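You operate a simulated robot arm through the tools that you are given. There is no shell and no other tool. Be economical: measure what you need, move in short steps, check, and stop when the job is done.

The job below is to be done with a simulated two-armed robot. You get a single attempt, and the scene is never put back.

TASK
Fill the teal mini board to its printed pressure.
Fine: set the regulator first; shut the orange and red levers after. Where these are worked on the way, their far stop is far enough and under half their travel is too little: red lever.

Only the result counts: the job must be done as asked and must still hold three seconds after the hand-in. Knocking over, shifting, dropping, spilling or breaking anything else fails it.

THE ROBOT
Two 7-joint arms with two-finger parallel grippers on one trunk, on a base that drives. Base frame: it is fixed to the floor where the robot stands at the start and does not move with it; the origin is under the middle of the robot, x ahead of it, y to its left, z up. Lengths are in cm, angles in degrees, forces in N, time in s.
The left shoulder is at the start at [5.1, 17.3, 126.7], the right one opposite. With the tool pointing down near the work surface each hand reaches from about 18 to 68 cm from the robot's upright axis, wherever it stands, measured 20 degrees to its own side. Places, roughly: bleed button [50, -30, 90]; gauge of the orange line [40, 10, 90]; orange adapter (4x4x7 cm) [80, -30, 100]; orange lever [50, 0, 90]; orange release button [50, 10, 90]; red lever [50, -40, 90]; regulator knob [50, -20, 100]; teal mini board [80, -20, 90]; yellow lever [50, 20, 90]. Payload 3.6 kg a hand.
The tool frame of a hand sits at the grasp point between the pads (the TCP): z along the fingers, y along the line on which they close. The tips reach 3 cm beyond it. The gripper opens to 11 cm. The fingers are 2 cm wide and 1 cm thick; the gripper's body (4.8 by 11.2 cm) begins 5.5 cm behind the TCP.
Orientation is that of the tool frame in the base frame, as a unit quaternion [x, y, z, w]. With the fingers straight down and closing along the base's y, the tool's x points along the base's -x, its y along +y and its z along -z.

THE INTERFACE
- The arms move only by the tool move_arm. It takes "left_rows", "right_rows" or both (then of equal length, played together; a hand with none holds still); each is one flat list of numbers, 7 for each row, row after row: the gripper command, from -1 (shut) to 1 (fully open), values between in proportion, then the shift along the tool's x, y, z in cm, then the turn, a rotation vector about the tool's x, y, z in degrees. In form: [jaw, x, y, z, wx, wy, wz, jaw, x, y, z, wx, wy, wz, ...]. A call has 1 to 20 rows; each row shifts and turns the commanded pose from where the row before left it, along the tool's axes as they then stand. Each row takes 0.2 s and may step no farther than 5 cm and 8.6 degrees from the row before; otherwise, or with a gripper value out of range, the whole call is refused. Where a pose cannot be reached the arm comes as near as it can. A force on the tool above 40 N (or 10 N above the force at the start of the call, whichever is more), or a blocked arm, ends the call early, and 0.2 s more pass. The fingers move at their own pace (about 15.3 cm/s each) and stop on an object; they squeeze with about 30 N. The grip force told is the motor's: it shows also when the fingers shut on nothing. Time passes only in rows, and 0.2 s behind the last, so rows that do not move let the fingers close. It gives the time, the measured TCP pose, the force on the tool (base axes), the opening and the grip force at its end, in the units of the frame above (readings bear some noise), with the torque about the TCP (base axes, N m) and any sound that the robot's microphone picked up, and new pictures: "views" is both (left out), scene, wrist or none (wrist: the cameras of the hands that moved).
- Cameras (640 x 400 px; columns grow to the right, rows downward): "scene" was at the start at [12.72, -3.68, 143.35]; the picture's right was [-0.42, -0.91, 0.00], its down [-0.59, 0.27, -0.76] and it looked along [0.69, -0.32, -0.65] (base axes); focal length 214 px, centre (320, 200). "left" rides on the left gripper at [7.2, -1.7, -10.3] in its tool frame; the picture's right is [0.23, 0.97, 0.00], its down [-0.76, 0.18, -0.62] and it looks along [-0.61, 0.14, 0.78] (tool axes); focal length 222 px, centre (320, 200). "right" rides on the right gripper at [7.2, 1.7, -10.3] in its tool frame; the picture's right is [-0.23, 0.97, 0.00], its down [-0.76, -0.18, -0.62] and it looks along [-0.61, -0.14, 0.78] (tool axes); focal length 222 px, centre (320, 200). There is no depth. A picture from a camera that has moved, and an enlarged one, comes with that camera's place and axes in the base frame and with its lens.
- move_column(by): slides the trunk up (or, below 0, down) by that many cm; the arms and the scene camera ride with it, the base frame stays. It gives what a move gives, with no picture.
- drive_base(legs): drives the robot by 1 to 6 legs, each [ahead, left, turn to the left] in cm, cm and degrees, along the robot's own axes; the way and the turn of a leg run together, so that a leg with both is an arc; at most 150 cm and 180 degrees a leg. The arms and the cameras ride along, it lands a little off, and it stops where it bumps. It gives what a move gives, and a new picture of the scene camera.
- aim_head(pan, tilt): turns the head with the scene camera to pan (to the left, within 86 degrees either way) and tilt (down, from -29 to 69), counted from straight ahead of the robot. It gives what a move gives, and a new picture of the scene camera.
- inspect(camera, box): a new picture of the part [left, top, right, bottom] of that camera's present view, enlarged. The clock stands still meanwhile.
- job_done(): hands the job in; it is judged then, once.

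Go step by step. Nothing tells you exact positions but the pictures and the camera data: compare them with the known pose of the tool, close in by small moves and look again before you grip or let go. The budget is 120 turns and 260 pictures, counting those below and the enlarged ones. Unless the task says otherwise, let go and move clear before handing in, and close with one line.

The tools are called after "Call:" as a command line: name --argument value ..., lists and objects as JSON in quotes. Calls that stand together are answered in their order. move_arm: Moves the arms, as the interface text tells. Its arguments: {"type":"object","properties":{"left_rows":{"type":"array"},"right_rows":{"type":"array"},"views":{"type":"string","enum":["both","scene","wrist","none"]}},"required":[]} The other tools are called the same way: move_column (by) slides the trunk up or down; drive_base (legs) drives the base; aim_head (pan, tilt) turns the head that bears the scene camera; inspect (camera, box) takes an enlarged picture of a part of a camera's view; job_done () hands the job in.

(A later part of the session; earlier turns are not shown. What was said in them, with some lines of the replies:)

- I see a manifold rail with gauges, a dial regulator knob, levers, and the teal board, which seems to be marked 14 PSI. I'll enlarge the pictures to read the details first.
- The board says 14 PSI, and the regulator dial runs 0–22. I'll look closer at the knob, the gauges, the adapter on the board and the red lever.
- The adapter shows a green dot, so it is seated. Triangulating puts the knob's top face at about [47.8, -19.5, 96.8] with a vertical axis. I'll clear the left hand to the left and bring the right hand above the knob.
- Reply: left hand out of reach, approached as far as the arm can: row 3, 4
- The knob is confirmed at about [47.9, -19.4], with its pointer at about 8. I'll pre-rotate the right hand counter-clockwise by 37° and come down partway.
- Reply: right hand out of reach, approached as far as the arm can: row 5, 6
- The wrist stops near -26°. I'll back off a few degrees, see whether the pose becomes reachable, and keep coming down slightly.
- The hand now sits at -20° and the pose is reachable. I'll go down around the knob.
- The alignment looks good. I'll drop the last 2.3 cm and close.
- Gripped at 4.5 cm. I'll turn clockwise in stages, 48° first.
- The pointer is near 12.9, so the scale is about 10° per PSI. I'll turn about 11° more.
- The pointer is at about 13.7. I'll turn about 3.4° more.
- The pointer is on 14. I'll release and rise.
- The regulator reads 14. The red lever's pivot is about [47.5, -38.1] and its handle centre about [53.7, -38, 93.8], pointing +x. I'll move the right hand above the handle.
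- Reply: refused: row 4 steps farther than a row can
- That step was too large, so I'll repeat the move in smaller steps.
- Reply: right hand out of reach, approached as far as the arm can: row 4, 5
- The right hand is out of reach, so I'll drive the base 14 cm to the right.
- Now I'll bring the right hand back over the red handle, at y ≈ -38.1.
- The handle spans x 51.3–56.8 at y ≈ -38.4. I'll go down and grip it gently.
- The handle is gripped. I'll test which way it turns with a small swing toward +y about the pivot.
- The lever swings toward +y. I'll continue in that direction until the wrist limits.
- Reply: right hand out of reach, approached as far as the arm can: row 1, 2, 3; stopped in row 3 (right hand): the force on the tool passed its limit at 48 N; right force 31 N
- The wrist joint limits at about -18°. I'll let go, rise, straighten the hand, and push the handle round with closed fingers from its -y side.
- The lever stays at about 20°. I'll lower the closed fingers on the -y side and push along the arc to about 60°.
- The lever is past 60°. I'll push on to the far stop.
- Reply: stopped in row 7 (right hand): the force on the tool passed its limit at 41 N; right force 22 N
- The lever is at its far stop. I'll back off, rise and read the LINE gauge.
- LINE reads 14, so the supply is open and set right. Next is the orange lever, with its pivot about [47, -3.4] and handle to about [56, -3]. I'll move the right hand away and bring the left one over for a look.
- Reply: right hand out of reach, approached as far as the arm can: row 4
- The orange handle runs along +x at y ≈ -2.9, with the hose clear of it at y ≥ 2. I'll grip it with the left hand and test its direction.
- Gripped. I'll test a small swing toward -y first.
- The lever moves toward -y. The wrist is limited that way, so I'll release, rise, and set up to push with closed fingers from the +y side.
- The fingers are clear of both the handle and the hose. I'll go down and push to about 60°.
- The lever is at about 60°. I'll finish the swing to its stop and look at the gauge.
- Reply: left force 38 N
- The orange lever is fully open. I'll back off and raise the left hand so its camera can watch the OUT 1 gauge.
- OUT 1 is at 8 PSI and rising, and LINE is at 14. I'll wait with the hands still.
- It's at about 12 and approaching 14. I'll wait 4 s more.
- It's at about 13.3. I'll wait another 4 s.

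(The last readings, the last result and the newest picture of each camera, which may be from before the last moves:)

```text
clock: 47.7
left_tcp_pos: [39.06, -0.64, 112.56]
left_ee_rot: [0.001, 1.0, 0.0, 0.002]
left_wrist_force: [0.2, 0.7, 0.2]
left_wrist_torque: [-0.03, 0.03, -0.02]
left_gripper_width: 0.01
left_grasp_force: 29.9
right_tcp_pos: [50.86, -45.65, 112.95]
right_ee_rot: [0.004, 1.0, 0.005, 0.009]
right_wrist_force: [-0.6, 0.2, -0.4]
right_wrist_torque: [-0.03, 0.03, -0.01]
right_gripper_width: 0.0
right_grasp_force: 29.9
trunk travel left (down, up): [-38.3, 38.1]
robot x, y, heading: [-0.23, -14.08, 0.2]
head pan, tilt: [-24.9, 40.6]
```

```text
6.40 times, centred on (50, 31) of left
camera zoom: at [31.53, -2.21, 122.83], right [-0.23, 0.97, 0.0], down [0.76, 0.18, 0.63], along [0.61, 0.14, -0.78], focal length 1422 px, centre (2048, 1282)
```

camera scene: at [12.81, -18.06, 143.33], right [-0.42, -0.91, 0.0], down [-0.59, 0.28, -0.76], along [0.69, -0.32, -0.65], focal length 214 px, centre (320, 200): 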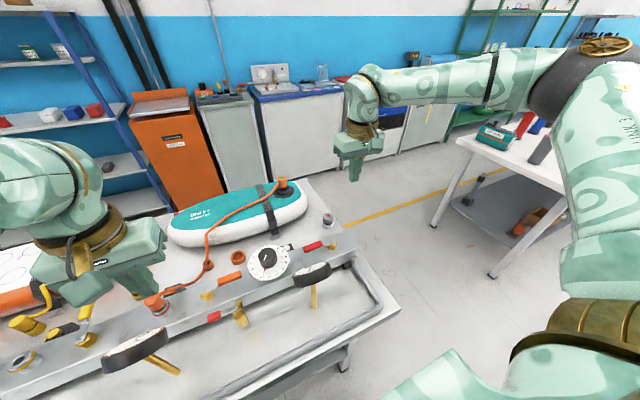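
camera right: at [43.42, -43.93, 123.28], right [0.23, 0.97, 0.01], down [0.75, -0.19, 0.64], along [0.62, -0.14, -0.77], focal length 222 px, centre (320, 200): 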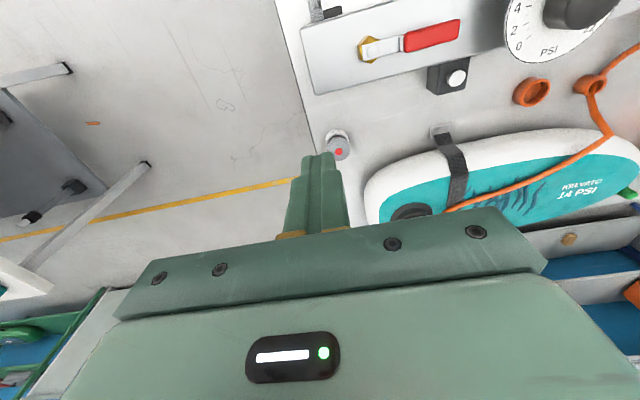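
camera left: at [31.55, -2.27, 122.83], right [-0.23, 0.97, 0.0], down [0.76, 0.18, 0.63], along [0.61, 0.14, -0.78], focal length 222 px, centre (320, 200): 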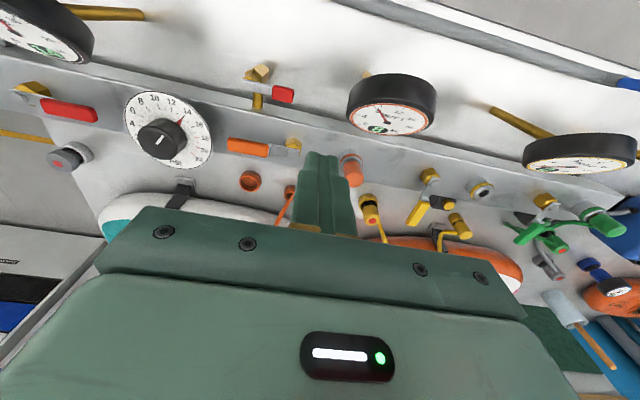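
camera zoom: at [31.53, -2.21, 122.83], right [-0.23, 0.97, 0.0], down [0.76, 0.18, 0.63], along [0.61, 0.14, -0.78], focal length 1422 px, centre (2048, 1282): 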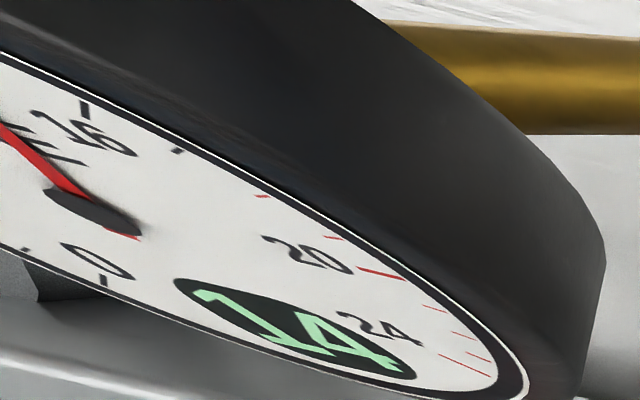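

OUT 1 reads 14 and LINE 14. Now I'll bring the left hand to the -x side of the open orange handle, to push it shut.

Call:
move_arm --left_rows '[-1, -1.9, -2.8, 2.5, 0, 0, 0, -1, -1.9, -2.8, 2.5, 0, 0, 0, -1, -1.8, -2.6, 2.5, 0, 0, 0, -1, 0, 0, 3.5, 0, 0, 0, -1, 0, 0, 2, 0, 0, 0, -1, 0, 0, 0, 0, 0, 0]' --views "wrist"

Call:
inspect --camera "scene" --box '[130, 220, 290, 340]'

```text
clock: 49.1
left_tcp_pos: [44.95, -8.55, 99.64]
left_ee_rot: [0.001, 1.0, -0.002, 0.003]
left_wrist_force: [0.0, -0.1, 1.0]
left_wrist_torque: [-0.03, -0.02, 0.0]
left_gripper_width: 0.02
left_grasp_force: 30.1
right_tcp_pos: [50.94, -45.63, 113.01]
right_ee_rot: [0.002, 1.0, 0.004, 0.009]
right_wrist_force: [0.0, -0.2, 0.9]
right_wrist_torque: [0.01, 0.05, -0.01]
right_gripper_width: 0.0
right_grasp_force: 30.0
trunk travel left (down, up): [-38.3, 38.1]
robot x, y, heading: [0.2, -14.5, -0.2]
head pan, tilt: [-24.9, 40.6]
camera left: at [37.51, -10.23, 109.79], right [-0.23, 0.97, 0.0], down [0.76, 0.18, 0.63], along [0.61, 0.14, -0.78], focal length 222 px, centre (320, 200)
```

left: 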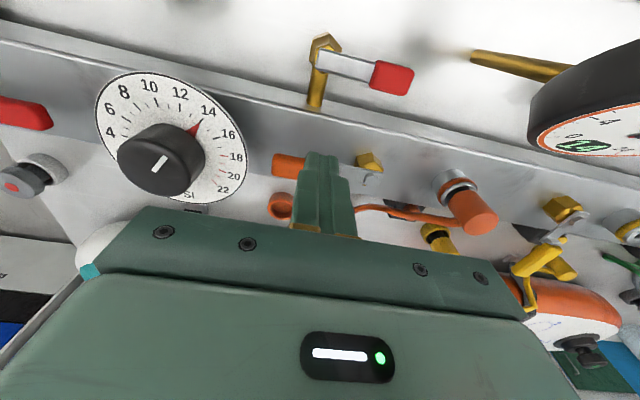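

```text
3.33 times, centred on (210, 280) of scene
camera zoom: at [12.74, -17.96, 143.35], right [-0.42, -0.91, 0.0], down [-0.59, 0.28, -0.76], along [0.69, -0.32, -0.65], focal length 715 px, centre (687, -67)
```

zoom: 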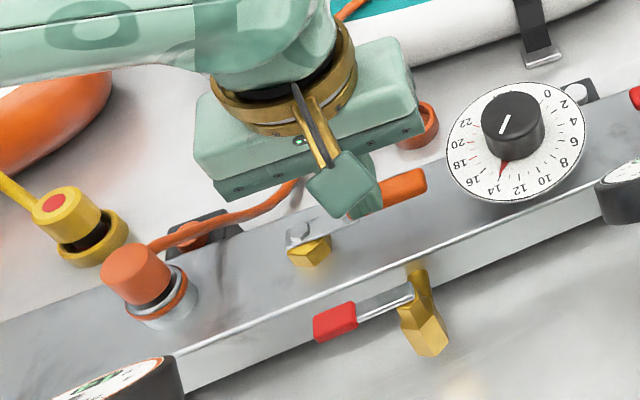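

There's about 1 cm of clearance in front of the handle. I'll go down and push it along the arc back to shut.

Call:
move_arm --left_rows '[-1, 0.3, -0.45, 2.2, 0, 0, 0, -1, 0, 0, 2.2, 0, 0, 0, -1, -0.8, 0, 0, 0, 0, 0, -1, -0.8, -0.16, 0, 0, 0, 0, -1, -0.82, -0.16, 0, 0, 0, 0, -1, -0.82, 0.06, 0, 0, 0, 0, -1, -0.83, 0.06, 0, 0, 0, 0, -1, -0.78, 0.25, 0, 0, 0, 0, -1, -0.78, 0.3, 0, 0, 0, 0, -1, -0.69, 0.46, 0, 0, 0, 0, -1, -0.68, 0.46, 0, 0, 0, 0, -1, 0, 0, 0, 0, 0, 0]' --views "wrist"

Call:
inspect --camera "scene" --box '[130, 220, 290, 340]'

```text
clock: 51.7
left_tcp_pos: [51.67, -7.75, 95.33]
left_ee_rot: [0.0, 1.0, -0.001, 0.003]
left_wrist_force: [-1.0, -0.3, 1.2]
left_wrist_torque: [-0.01, 0.0, -0.01]
left_gripper_width: 0.0
left_grasp_force: 29.8
right_tcp_pos: [50.88, -45.66, 113.02]
right_ee_rot: [0.002, 1.0, 0.004, 0.009]
right_wrist_force: [0.4, 0.2, 0.5]
right_wrist_torque: [-0.02, 0.02, 0.02]
right_gripper_width: 0.01
right_grasp_force: 30.4
trunk travel left (down, up): [-38.3, 38.1]
robot x, y, heading: [0.5, -14.1, -0.0]
head pan, tilt: [-24.9, 40.6]
camera left: at [44.1, -9.26, 105.51], right [-0.22, 0.97, 0.0], down [0.76, 0.18, 0.63], along [0.61, 0.14, -0.78], focal length 222 px, centre (320, 200)
```

left: 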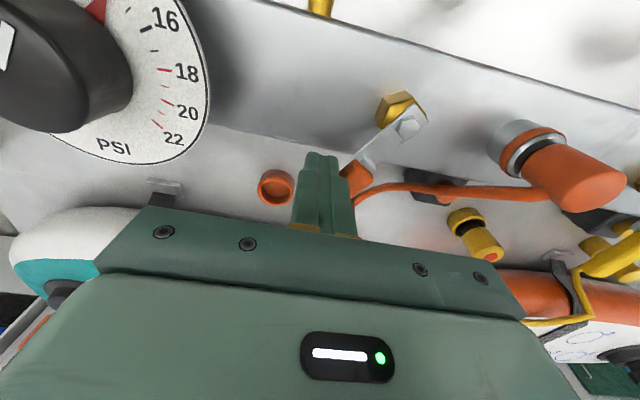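

```text
3.33 times, centred on (210, 280) of scene
camera zoom: at [12.74, -17.99, 143.35], right [-0.42, -0.91, 0.0], down [-0.59, 0.28, -0.76], along [0.69, -0.32, -0.65], focal length 715 px, centre (687, -67)
```

zoom: 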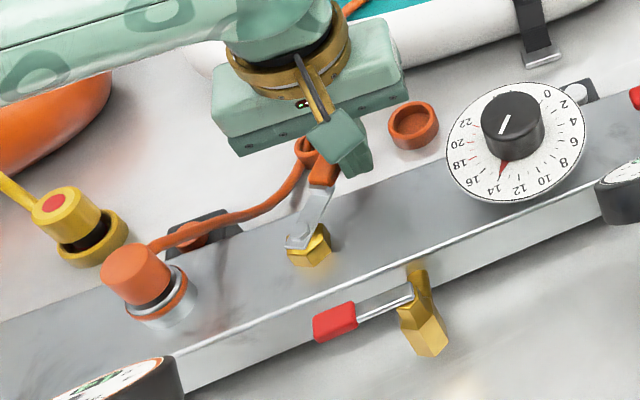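

The lever is about two thirds shut. I'll push the rest of the way to the stop.

Call:
move_arm --left_rows '[-1, -0.54, 0.62, 0, 0, 0, 0, -1, -0.54, 0.63, 0, 0, 0, 0, -1, -0.36, 0.74, 0, 0, 0, 0, -1, -0.36, 0.74, 0, 0, 0, 0, -1, -0.1, 0.4, 0, 0, 0, 0, -1, 0, 0.3, 0, 0, 0, 0, -1, 0, 0, 0, 0, 0, 0]' --views "wrist"

Call:
inspect --camera "scene" --box '[130, 220, 290, 340]'

```text
clock: 53.3
left_tcp_pos: [53.3, -4.7, 95.28]
left_ee_rot: [0.002, 1.0, -0.002, 0.002]
left_wrist_force: [1.0, -22.8, -7.6]
left_wrist_torque: [-0.48, -0.1, 0.16]
left_gripper_width: 0.0
left_grasp_force: 30.4
right_tcp_pos: [50.91, -46.08, 112.8]
right_ee_rot: [0.003, 1.0, 0.006, 0.009]
right_wrist_force: [-0.6, 0.7, -0.1]
right_wrist_torque: [-0.01, 0.0, 0.03]
right_gripper_width: 0.0
right_grasp_force: 29.6
trunk travel left (down, up): [-38.3, 38.1]
robot x, y, heading: [0.0, -14.08, -0.2]
head pan, tilt: [-24.9, 40.6]
camera left: at [45.99, -6.39, 105.59], right [-0.22, 0.97, 0.0], down [0.76, 0.18, 0.63], along [0.61, 0.14, -0.78], focal length 222 px, centre (320, 200)
```

left: 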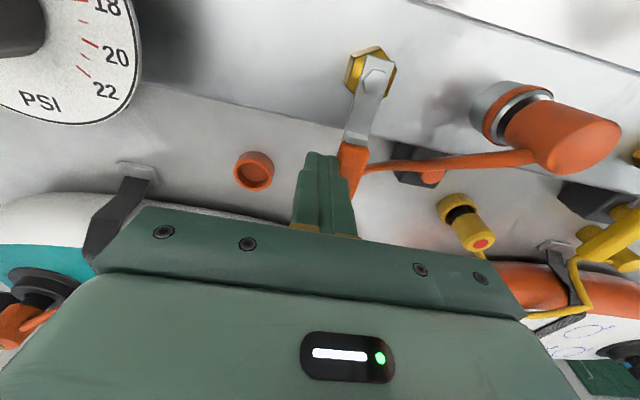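

```text
3.33 times, centred on (210, 280) of scene
camera zoom: at [12.85, -18.35, 143.32], right [-0.43, -0.91, 0.0], down [-0.59, 0.28, -0.76], along [0.69, -0.32, -0.65], focal length 715 px, centre (687, -67)
```

zoom: 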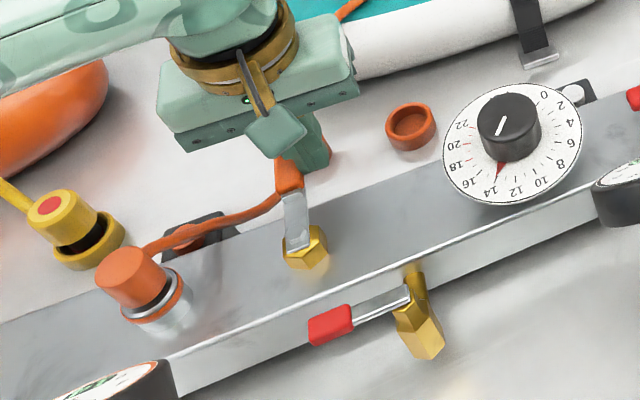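

The orange lever is firmly at its shut stop. I'll back the left hand off to the gauge-watching spot and bring the right hand to the -x side of the red handle.

Call:
move_arm --left_rows '[-1, 0, -1, 0, 0, 0, 0, -1, 0, -0.3, -3, 0, 0, 0, -1, 0, 0, -4.5, 0, 0, 0, -1, 3, 0.8, -3.5, 0, 0, 0, -1, 3.5, 1, -3.2, 0, 0, 0, -1, 3.5, 1, -3, 0, 0, 0, -1, 3.8, 1.5, 0, 0, 0, 0, -1, 0, 0, 0, 0, 0, 0]' --right_rows '[-1, 1.14, 2.44, 1.8, 0, 0, 0, -1, 1.14, 2.44, 1.8, 0, 0, 0, -1, 1.14, 2.44, 1.8, 0, 0, 0, -1, 1.14, 2.44, 1.8, 0, 0, 0, -1, 1.14, 2.44, 1.8, 0, 0, 0, -1, 0, 0, 0, 0, 0, 0, -1, 0, 0, 0, 0, 0, 0, -1, 0, 0, 0, 0, 0, 0]'

Call:
inspect --camera "left" --box '[330, 70, 450, 160]'

Call:
inspect --camera "scene" --box '[260, 190, 380, 290]'

```text
clock: 55.1
left_tcp_pos: [39.6, -1.08, 112.4]
left_ee_rot: [0.002, 1.0, -0.001, 0.003]
left_wrist_force: [0.6, -0.6, -0.1]
left_wrist_torque: [0.02, -0.03, 0.03]
left_gripper_width: 0.01
left_grasp_force: 30.2
right_tcp_pos: [45.46, -33.23, 104.32]
right_ee_rot: [0.002, 1.0, 0.005, 0.008]
right_wrist_force: [-0.5, 0.3, -0.4]
right_wrist_torque: [0.03, 0.04, -0.01]
right_gripper_width: 0.0
right_grasp_force: 30.5
trunk travel left (down, up): [-38.3, 38.1]
robot x, y, heading: [-0.05, -14.15, -0.4]
head pan, tilt: [-24.9, 40.6]
camera scene: at [12.81, -18.02, 143.33], right [-0.42, -0.91, 0.0], down [-0.59, 0.28, -0.76], along [0.69, -0.32, -0.65], focal length 214 px, centre (320, 200)
camera right: at [38.13, -31.44, 114.56], right [0.23, 0.97, 0.01], down [0.75, -0.19, 0.63], along [0.62, -0.14, -0.77], focal length 222 px, centre (320, 200)
camera left: at [32.13, -2.72, 122.68], right [-0.23, 0.97, 0.0], down [0.76, 0.18, 0.63], along [0.61, 0.14, -0.78], focal length 222 px, centre (320, 200)
```

scene: 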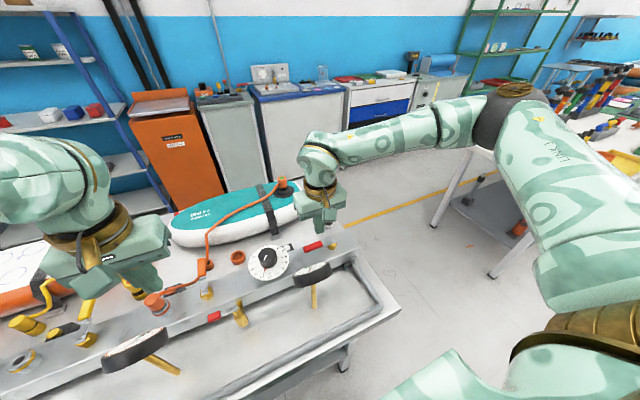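
right: 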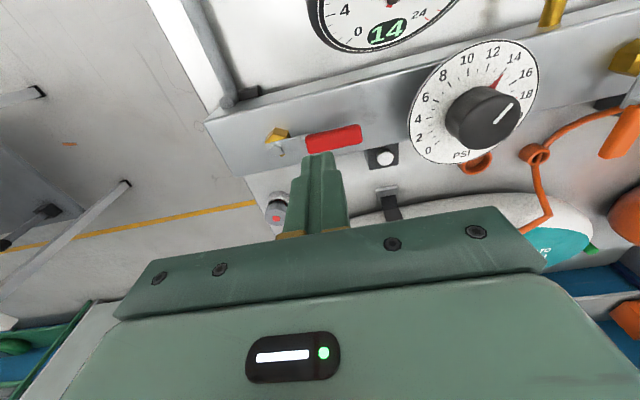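
left: 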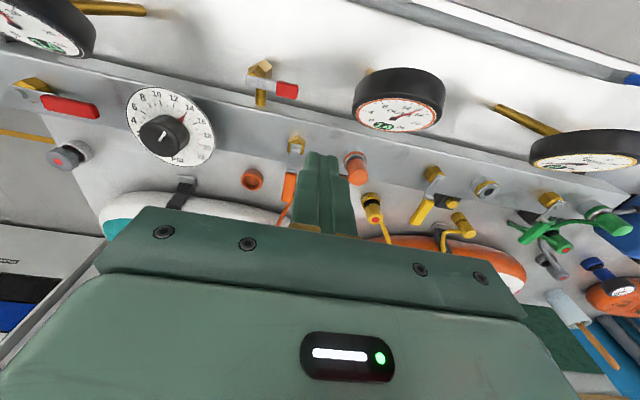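

```text
4.44 times, centred on (390, 115) of left
camera zoom: at [32.13, -2.72, 122.68], right [-0.23, 0.97, 0.0], down [0.76, 0.18, 0.63], along [0.61, 0.14, -0.78], focal length 987 px, centre (9, 578)
```

zoom: 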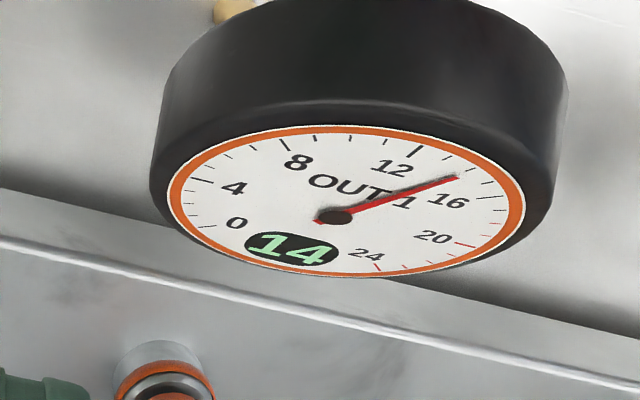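

```text
4.00 times, centred on (320, 240) of scene
camera zoom: at [12.81, -18.02, 143.33], right [-0.42, -0.91, 0.0], down [-0.59, 0.28, -0.76], along [0.69, -0.32, -0.65], focal length 858 px, centre (320, 40)
```

zoom: 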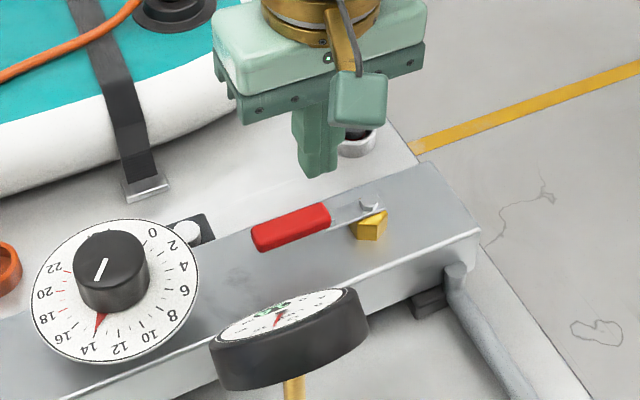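

OUT 1 holds 14 with the orange lever shut. I'll lower the right hand between the LINE gauge and the red handle, then pause to check.

Call:
move_arm --right_rows '[-1, 0.6, 0, 2.5, 0, 0, 0, -1, 0, 0, 3, 0, 0, 0, -1, 0, 0, 2.9, 0, 0, 0, -1, 0, 0, 0, 0, 0, 0]' --views "wrist"

Call:
inspect --camera "scene" --box '[260, 190, 380, 290]'

```text
clock: 56.1
left_tcp_pos: [39.58, -0.99, 112.45]
left_ee_rot: [0.001, 1.0, -0.001, 0.003]
left_wrist_force: [-0.5, -0.3, 0.1]
left_wrist_torque: [0.02, 0.02, -0.01]
left_gripper_width: 0.01
left_grasp_force: 30.6
right_tcp_pos: [45.12, -33.33, 95.73]
right_ee_rot: [0.002, 1.0, 0.004, 0.009]
right_wrist_force: [0.5, 0.4, 0.5]
right_wrist_torque: [0.0, 0.03, -0.01]
right_gripper_width: 0.02
right_grasp_force: 30.0
trunk travel left (down, up): [-38.3, 38.1]
robot x, y, heading: [-0.23, -14.44, -0.5]
head pan, tilt: [-24.9, 40.6]
camera right: at [37.69, -31.61, 105.97], right [0.23, 0.97, 0.01], down [0.75, -0.19, 0.64], along [0.62, -0.14, -0.77], focal length 222 px, centre (320, 200)
```

right: 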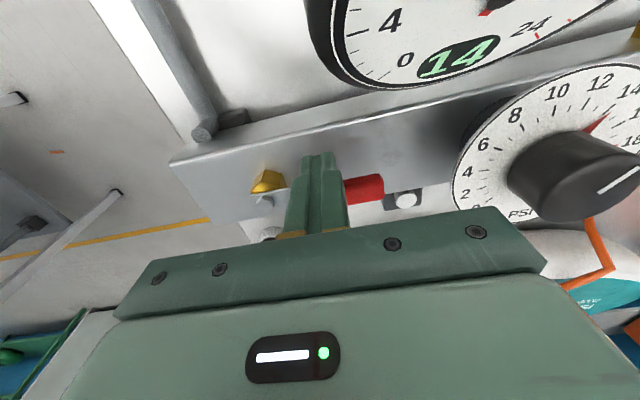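

```text
4.00 times, centred on (320, 240) of scene
camera zoom: at [12.73, -17.96, 143.35], right [-0.42, -0.91, 0.0], down [-0.59, 0.28, -0.76], along [0.69, -0.32, -0.65], focal length 858 px, centre (320, 40)
```

zoom: 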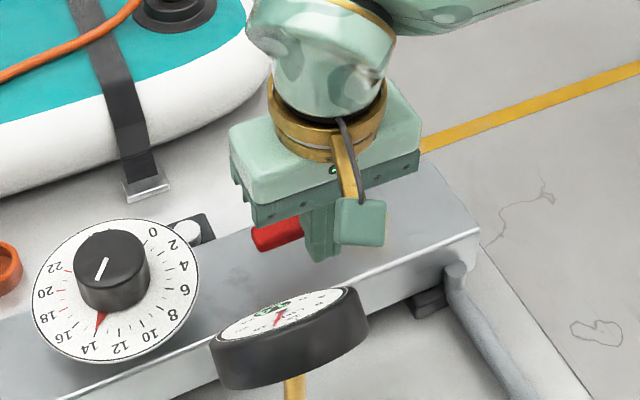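

Position is good. I'll push the red lever along the arc to shut.

Call:
move_arm --right_rows '[-1, -0.4, 0.1, 0.4, 0, 0, 0, -1, -0.4, 0, 0, 0, 0, 0, -1, -0.68, 0.17, 0, 0, 0, 0, -1, -0.68, 0.17, 0, 0, 0, 0, -1, -0.7, 0, 0, 0, 0, 0, -1, -0.7, 0, 0, 0, 0, 0, -1, -0.68, -0.18, 0, 0, 0, 0, -1, -0.68, -0.2, 0, 0, 0, 0, -1, -0.6, -0.36, 0, 0, 0, 0, -1, -0.6, -0.36, 0, 0, 0, 0, -1, -0.5, -0.5, 0, 0, 0, 0, -1, -0.48, -0.5, 0, 0, 0, 0, -1, -0.35, -0.6, 0, 0, 0, 0, -1, -0.35, -0.6, 0, 0, 0, 0, -1, -0.15, -0.45, 0, 0, 0, 0, -1, 0, -0.3, 0, 0, 0, 0, -1, 0, 0, 0, 0, 0, 0]' --views "wrist"

Call:
inspect --camera "scene" --box '[260, 170, 380, 270]'

```text
clock: 59.7
left_tcp_pos: [39.54, -0.69, 112.39]
left_ee_rot: [0.002, 1.0, -0.001, 0.003]
left_wrist_force: [0.4, 0.1, 0.2]
left_wrist_torque: [0.06, 0.0, 0.05]
left_gripper_width: 0.01
left_grasp_force: 30.0
right_tcp_pos: [52.99, -36.77, 95.49]
right_ee_rot: [0.001, 1.0, 0.004, 0.008]
right_wrist_force: [-2.9, 16.6, -3.4]
right_wrist_torque: [0.34, 0.05, -0.16]
right_gripper_width: 0.0
right_grasp_force: 30.5
trunk travel left (down, up): [-38.3, 38.1]
robot x, y, heading: [-0.02, -14.2, 0.0]
head pan, tilt: [-24.9, 40.6]
camera right: at [45.57, -34.96, 105.76], right [0.23, 0.97, 0.01], down [0.75, -0.18, 0.63], along [0.62, -0.14, -0.77], focal length 222 px, centre (320, 200)
```

right: 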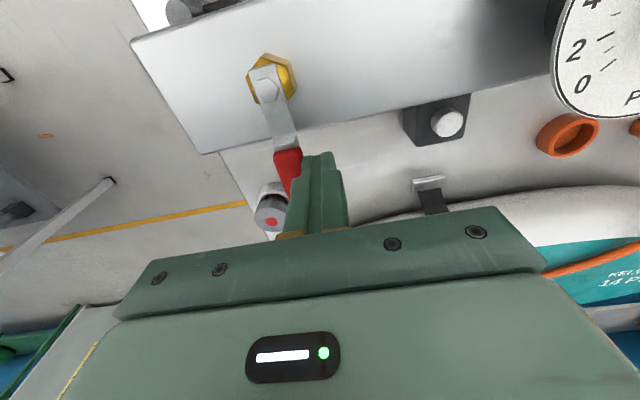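

```text
4.00 times, centred on (320, 220) of scene
camera zoom: at [12.76, -17.68, 143.35], right [-0.42, -0.91, 0.0], down [-0.59, 0.27, -0.76], along [0.69, -0.32, -0.65], focal length 858 px, centre (320, 120)
```

zoom: 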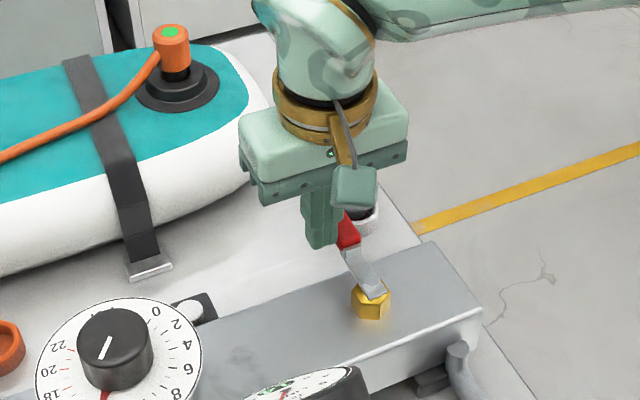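

The red lever is against its shut stop with 16.6 N on it. I'll back off, rise clear, and check everything.

Call:
move_arm --right_rows '[-1, 0, 1.2, 0, 0, 0, 0, -1, 0, 0.3, -3, 0, 0, 0, -1, 0, 0, -4.5, 0, 0, 0, -1, 1, 0, -4.5, 0, 0, 0, -1, 2, 0, -4.5, 0, 0, 0, -1, 3, 0, -3, 0, 0, 0, -1, 0, 0, 0, 0, 0, 0]'

Call:
inspect --camera "left" --box '[330, 70, 450, 160]'

Call:
inspect --camera "scene" --box '[190, 180, 370, 310]'

Call:
inspect --camera "left" --box '[0, 0, 320, 200]'

```text
clock: 61.3
left_tcp_pos: [39.68, -1.02, 112.41]
left_ee_rot: [0.0, 1.0, -0.001, 0.002]
left_wrist_force: [-0.5, -0.4, 0.2]
left_wrist_torque: [0.03, 0.02, -0.01]
left_gripper_width: 0.02
left_grasp_force: 30.0
right_tcp_pos: [47.06, -35.72, 114.99]
right_ee_rot: [0.002, 1.0, 0.005, 0.008]
right_wrist_force: [-0.4, -0.6, -1.1]
right_wrist_torque: [0.0, 0.0, -0.01]
right_gripper_width: 0.0
right_grasp_force: 30.0
trunk travel left (down, up): [-38.3, 38.1]
robot x, y, heading: [-0.22, -14.52, -0.3]
head pan, tilt: [-24.9, 40.6]
camera scene: at [12.83, -17.94, 143.33], right [-0.42, -0.91, 0.0], down [-0.59, 0.28, -0.76], along [0.69, -0.32, -0.65], focal length 214 px, centre (320, 200)
camera right: at [39.63, -33.99, 125.18], right [0.23, 0.97, 0.01], down [0.75, -0.19, 0.63], along [0.62, -0.14, -0.77], focal length 222 px, centre (320, 200)
```

scene: 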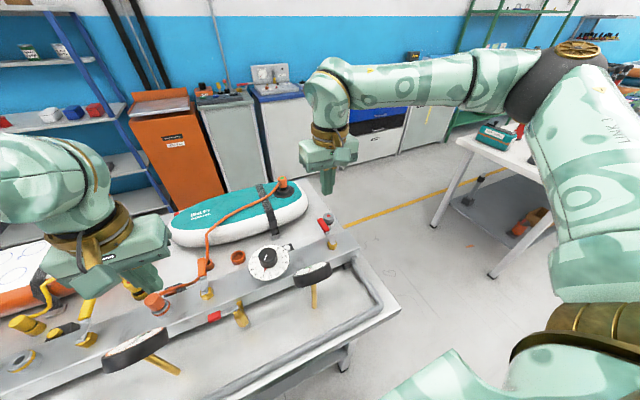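
right: 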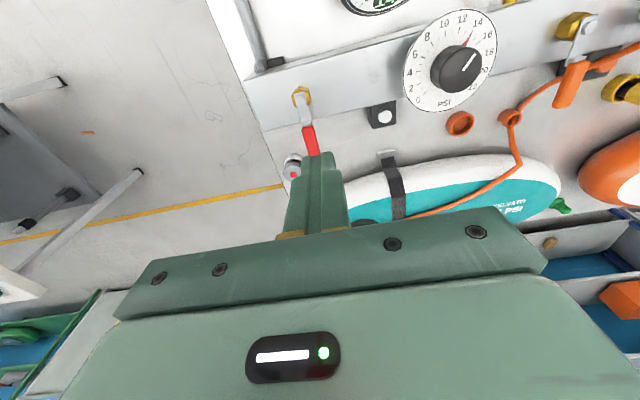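

```text
4.44 times, centred on (390, 115) of left
camera zoom: at [32.19, -2.67, 122.66], right [-0.23, 0.97, 0.0], down [0.76, 0.18, 0.63], along [0.61, 0.14, -0.78], focal length 987 px, centre (9, 578)
```

zoom: 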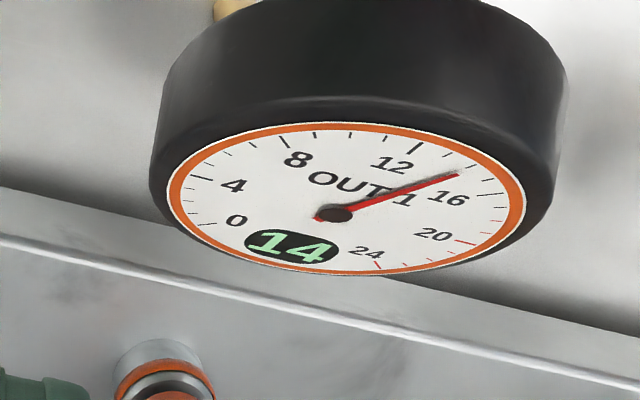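

```text
3.08 times, centred on (280, 245) of scene
camera zoom: at [12.83, -17.94, 143.33], right [-0.42, -0.91, 0.0], down [-0.59, 0.28, -0.76], along [0.69, -0.32, -0.65], focal length 660 px, centre (443, 62)
```

zoom: 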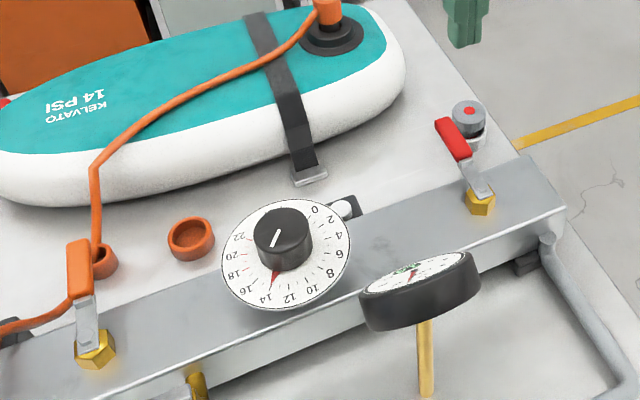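

```text
2.00 times, centred on (160, 100) of left
camera zoom: at [32.19, -2.67, 122.66], right [-0.23, 0.97, 0.0], down [0.76, 0.18, 0.63], along [0.61, 0.14, -0.78], focal length 444 px, centre (640, 400)
```

zoom: 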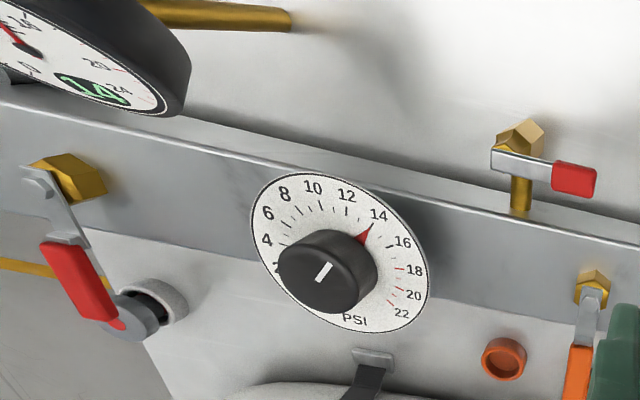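

OUT 1 holds at 14, the regulator is at 14, both levers are shut and the hands are clear. I'll hand in.

Call:
job_done

```text
The job is handed in.
```

The teal board is filled to its printed 14 PSI: I set the regulator first, then shut the orange and red levers, and the orange line's gauge still read 14 when I handed in.
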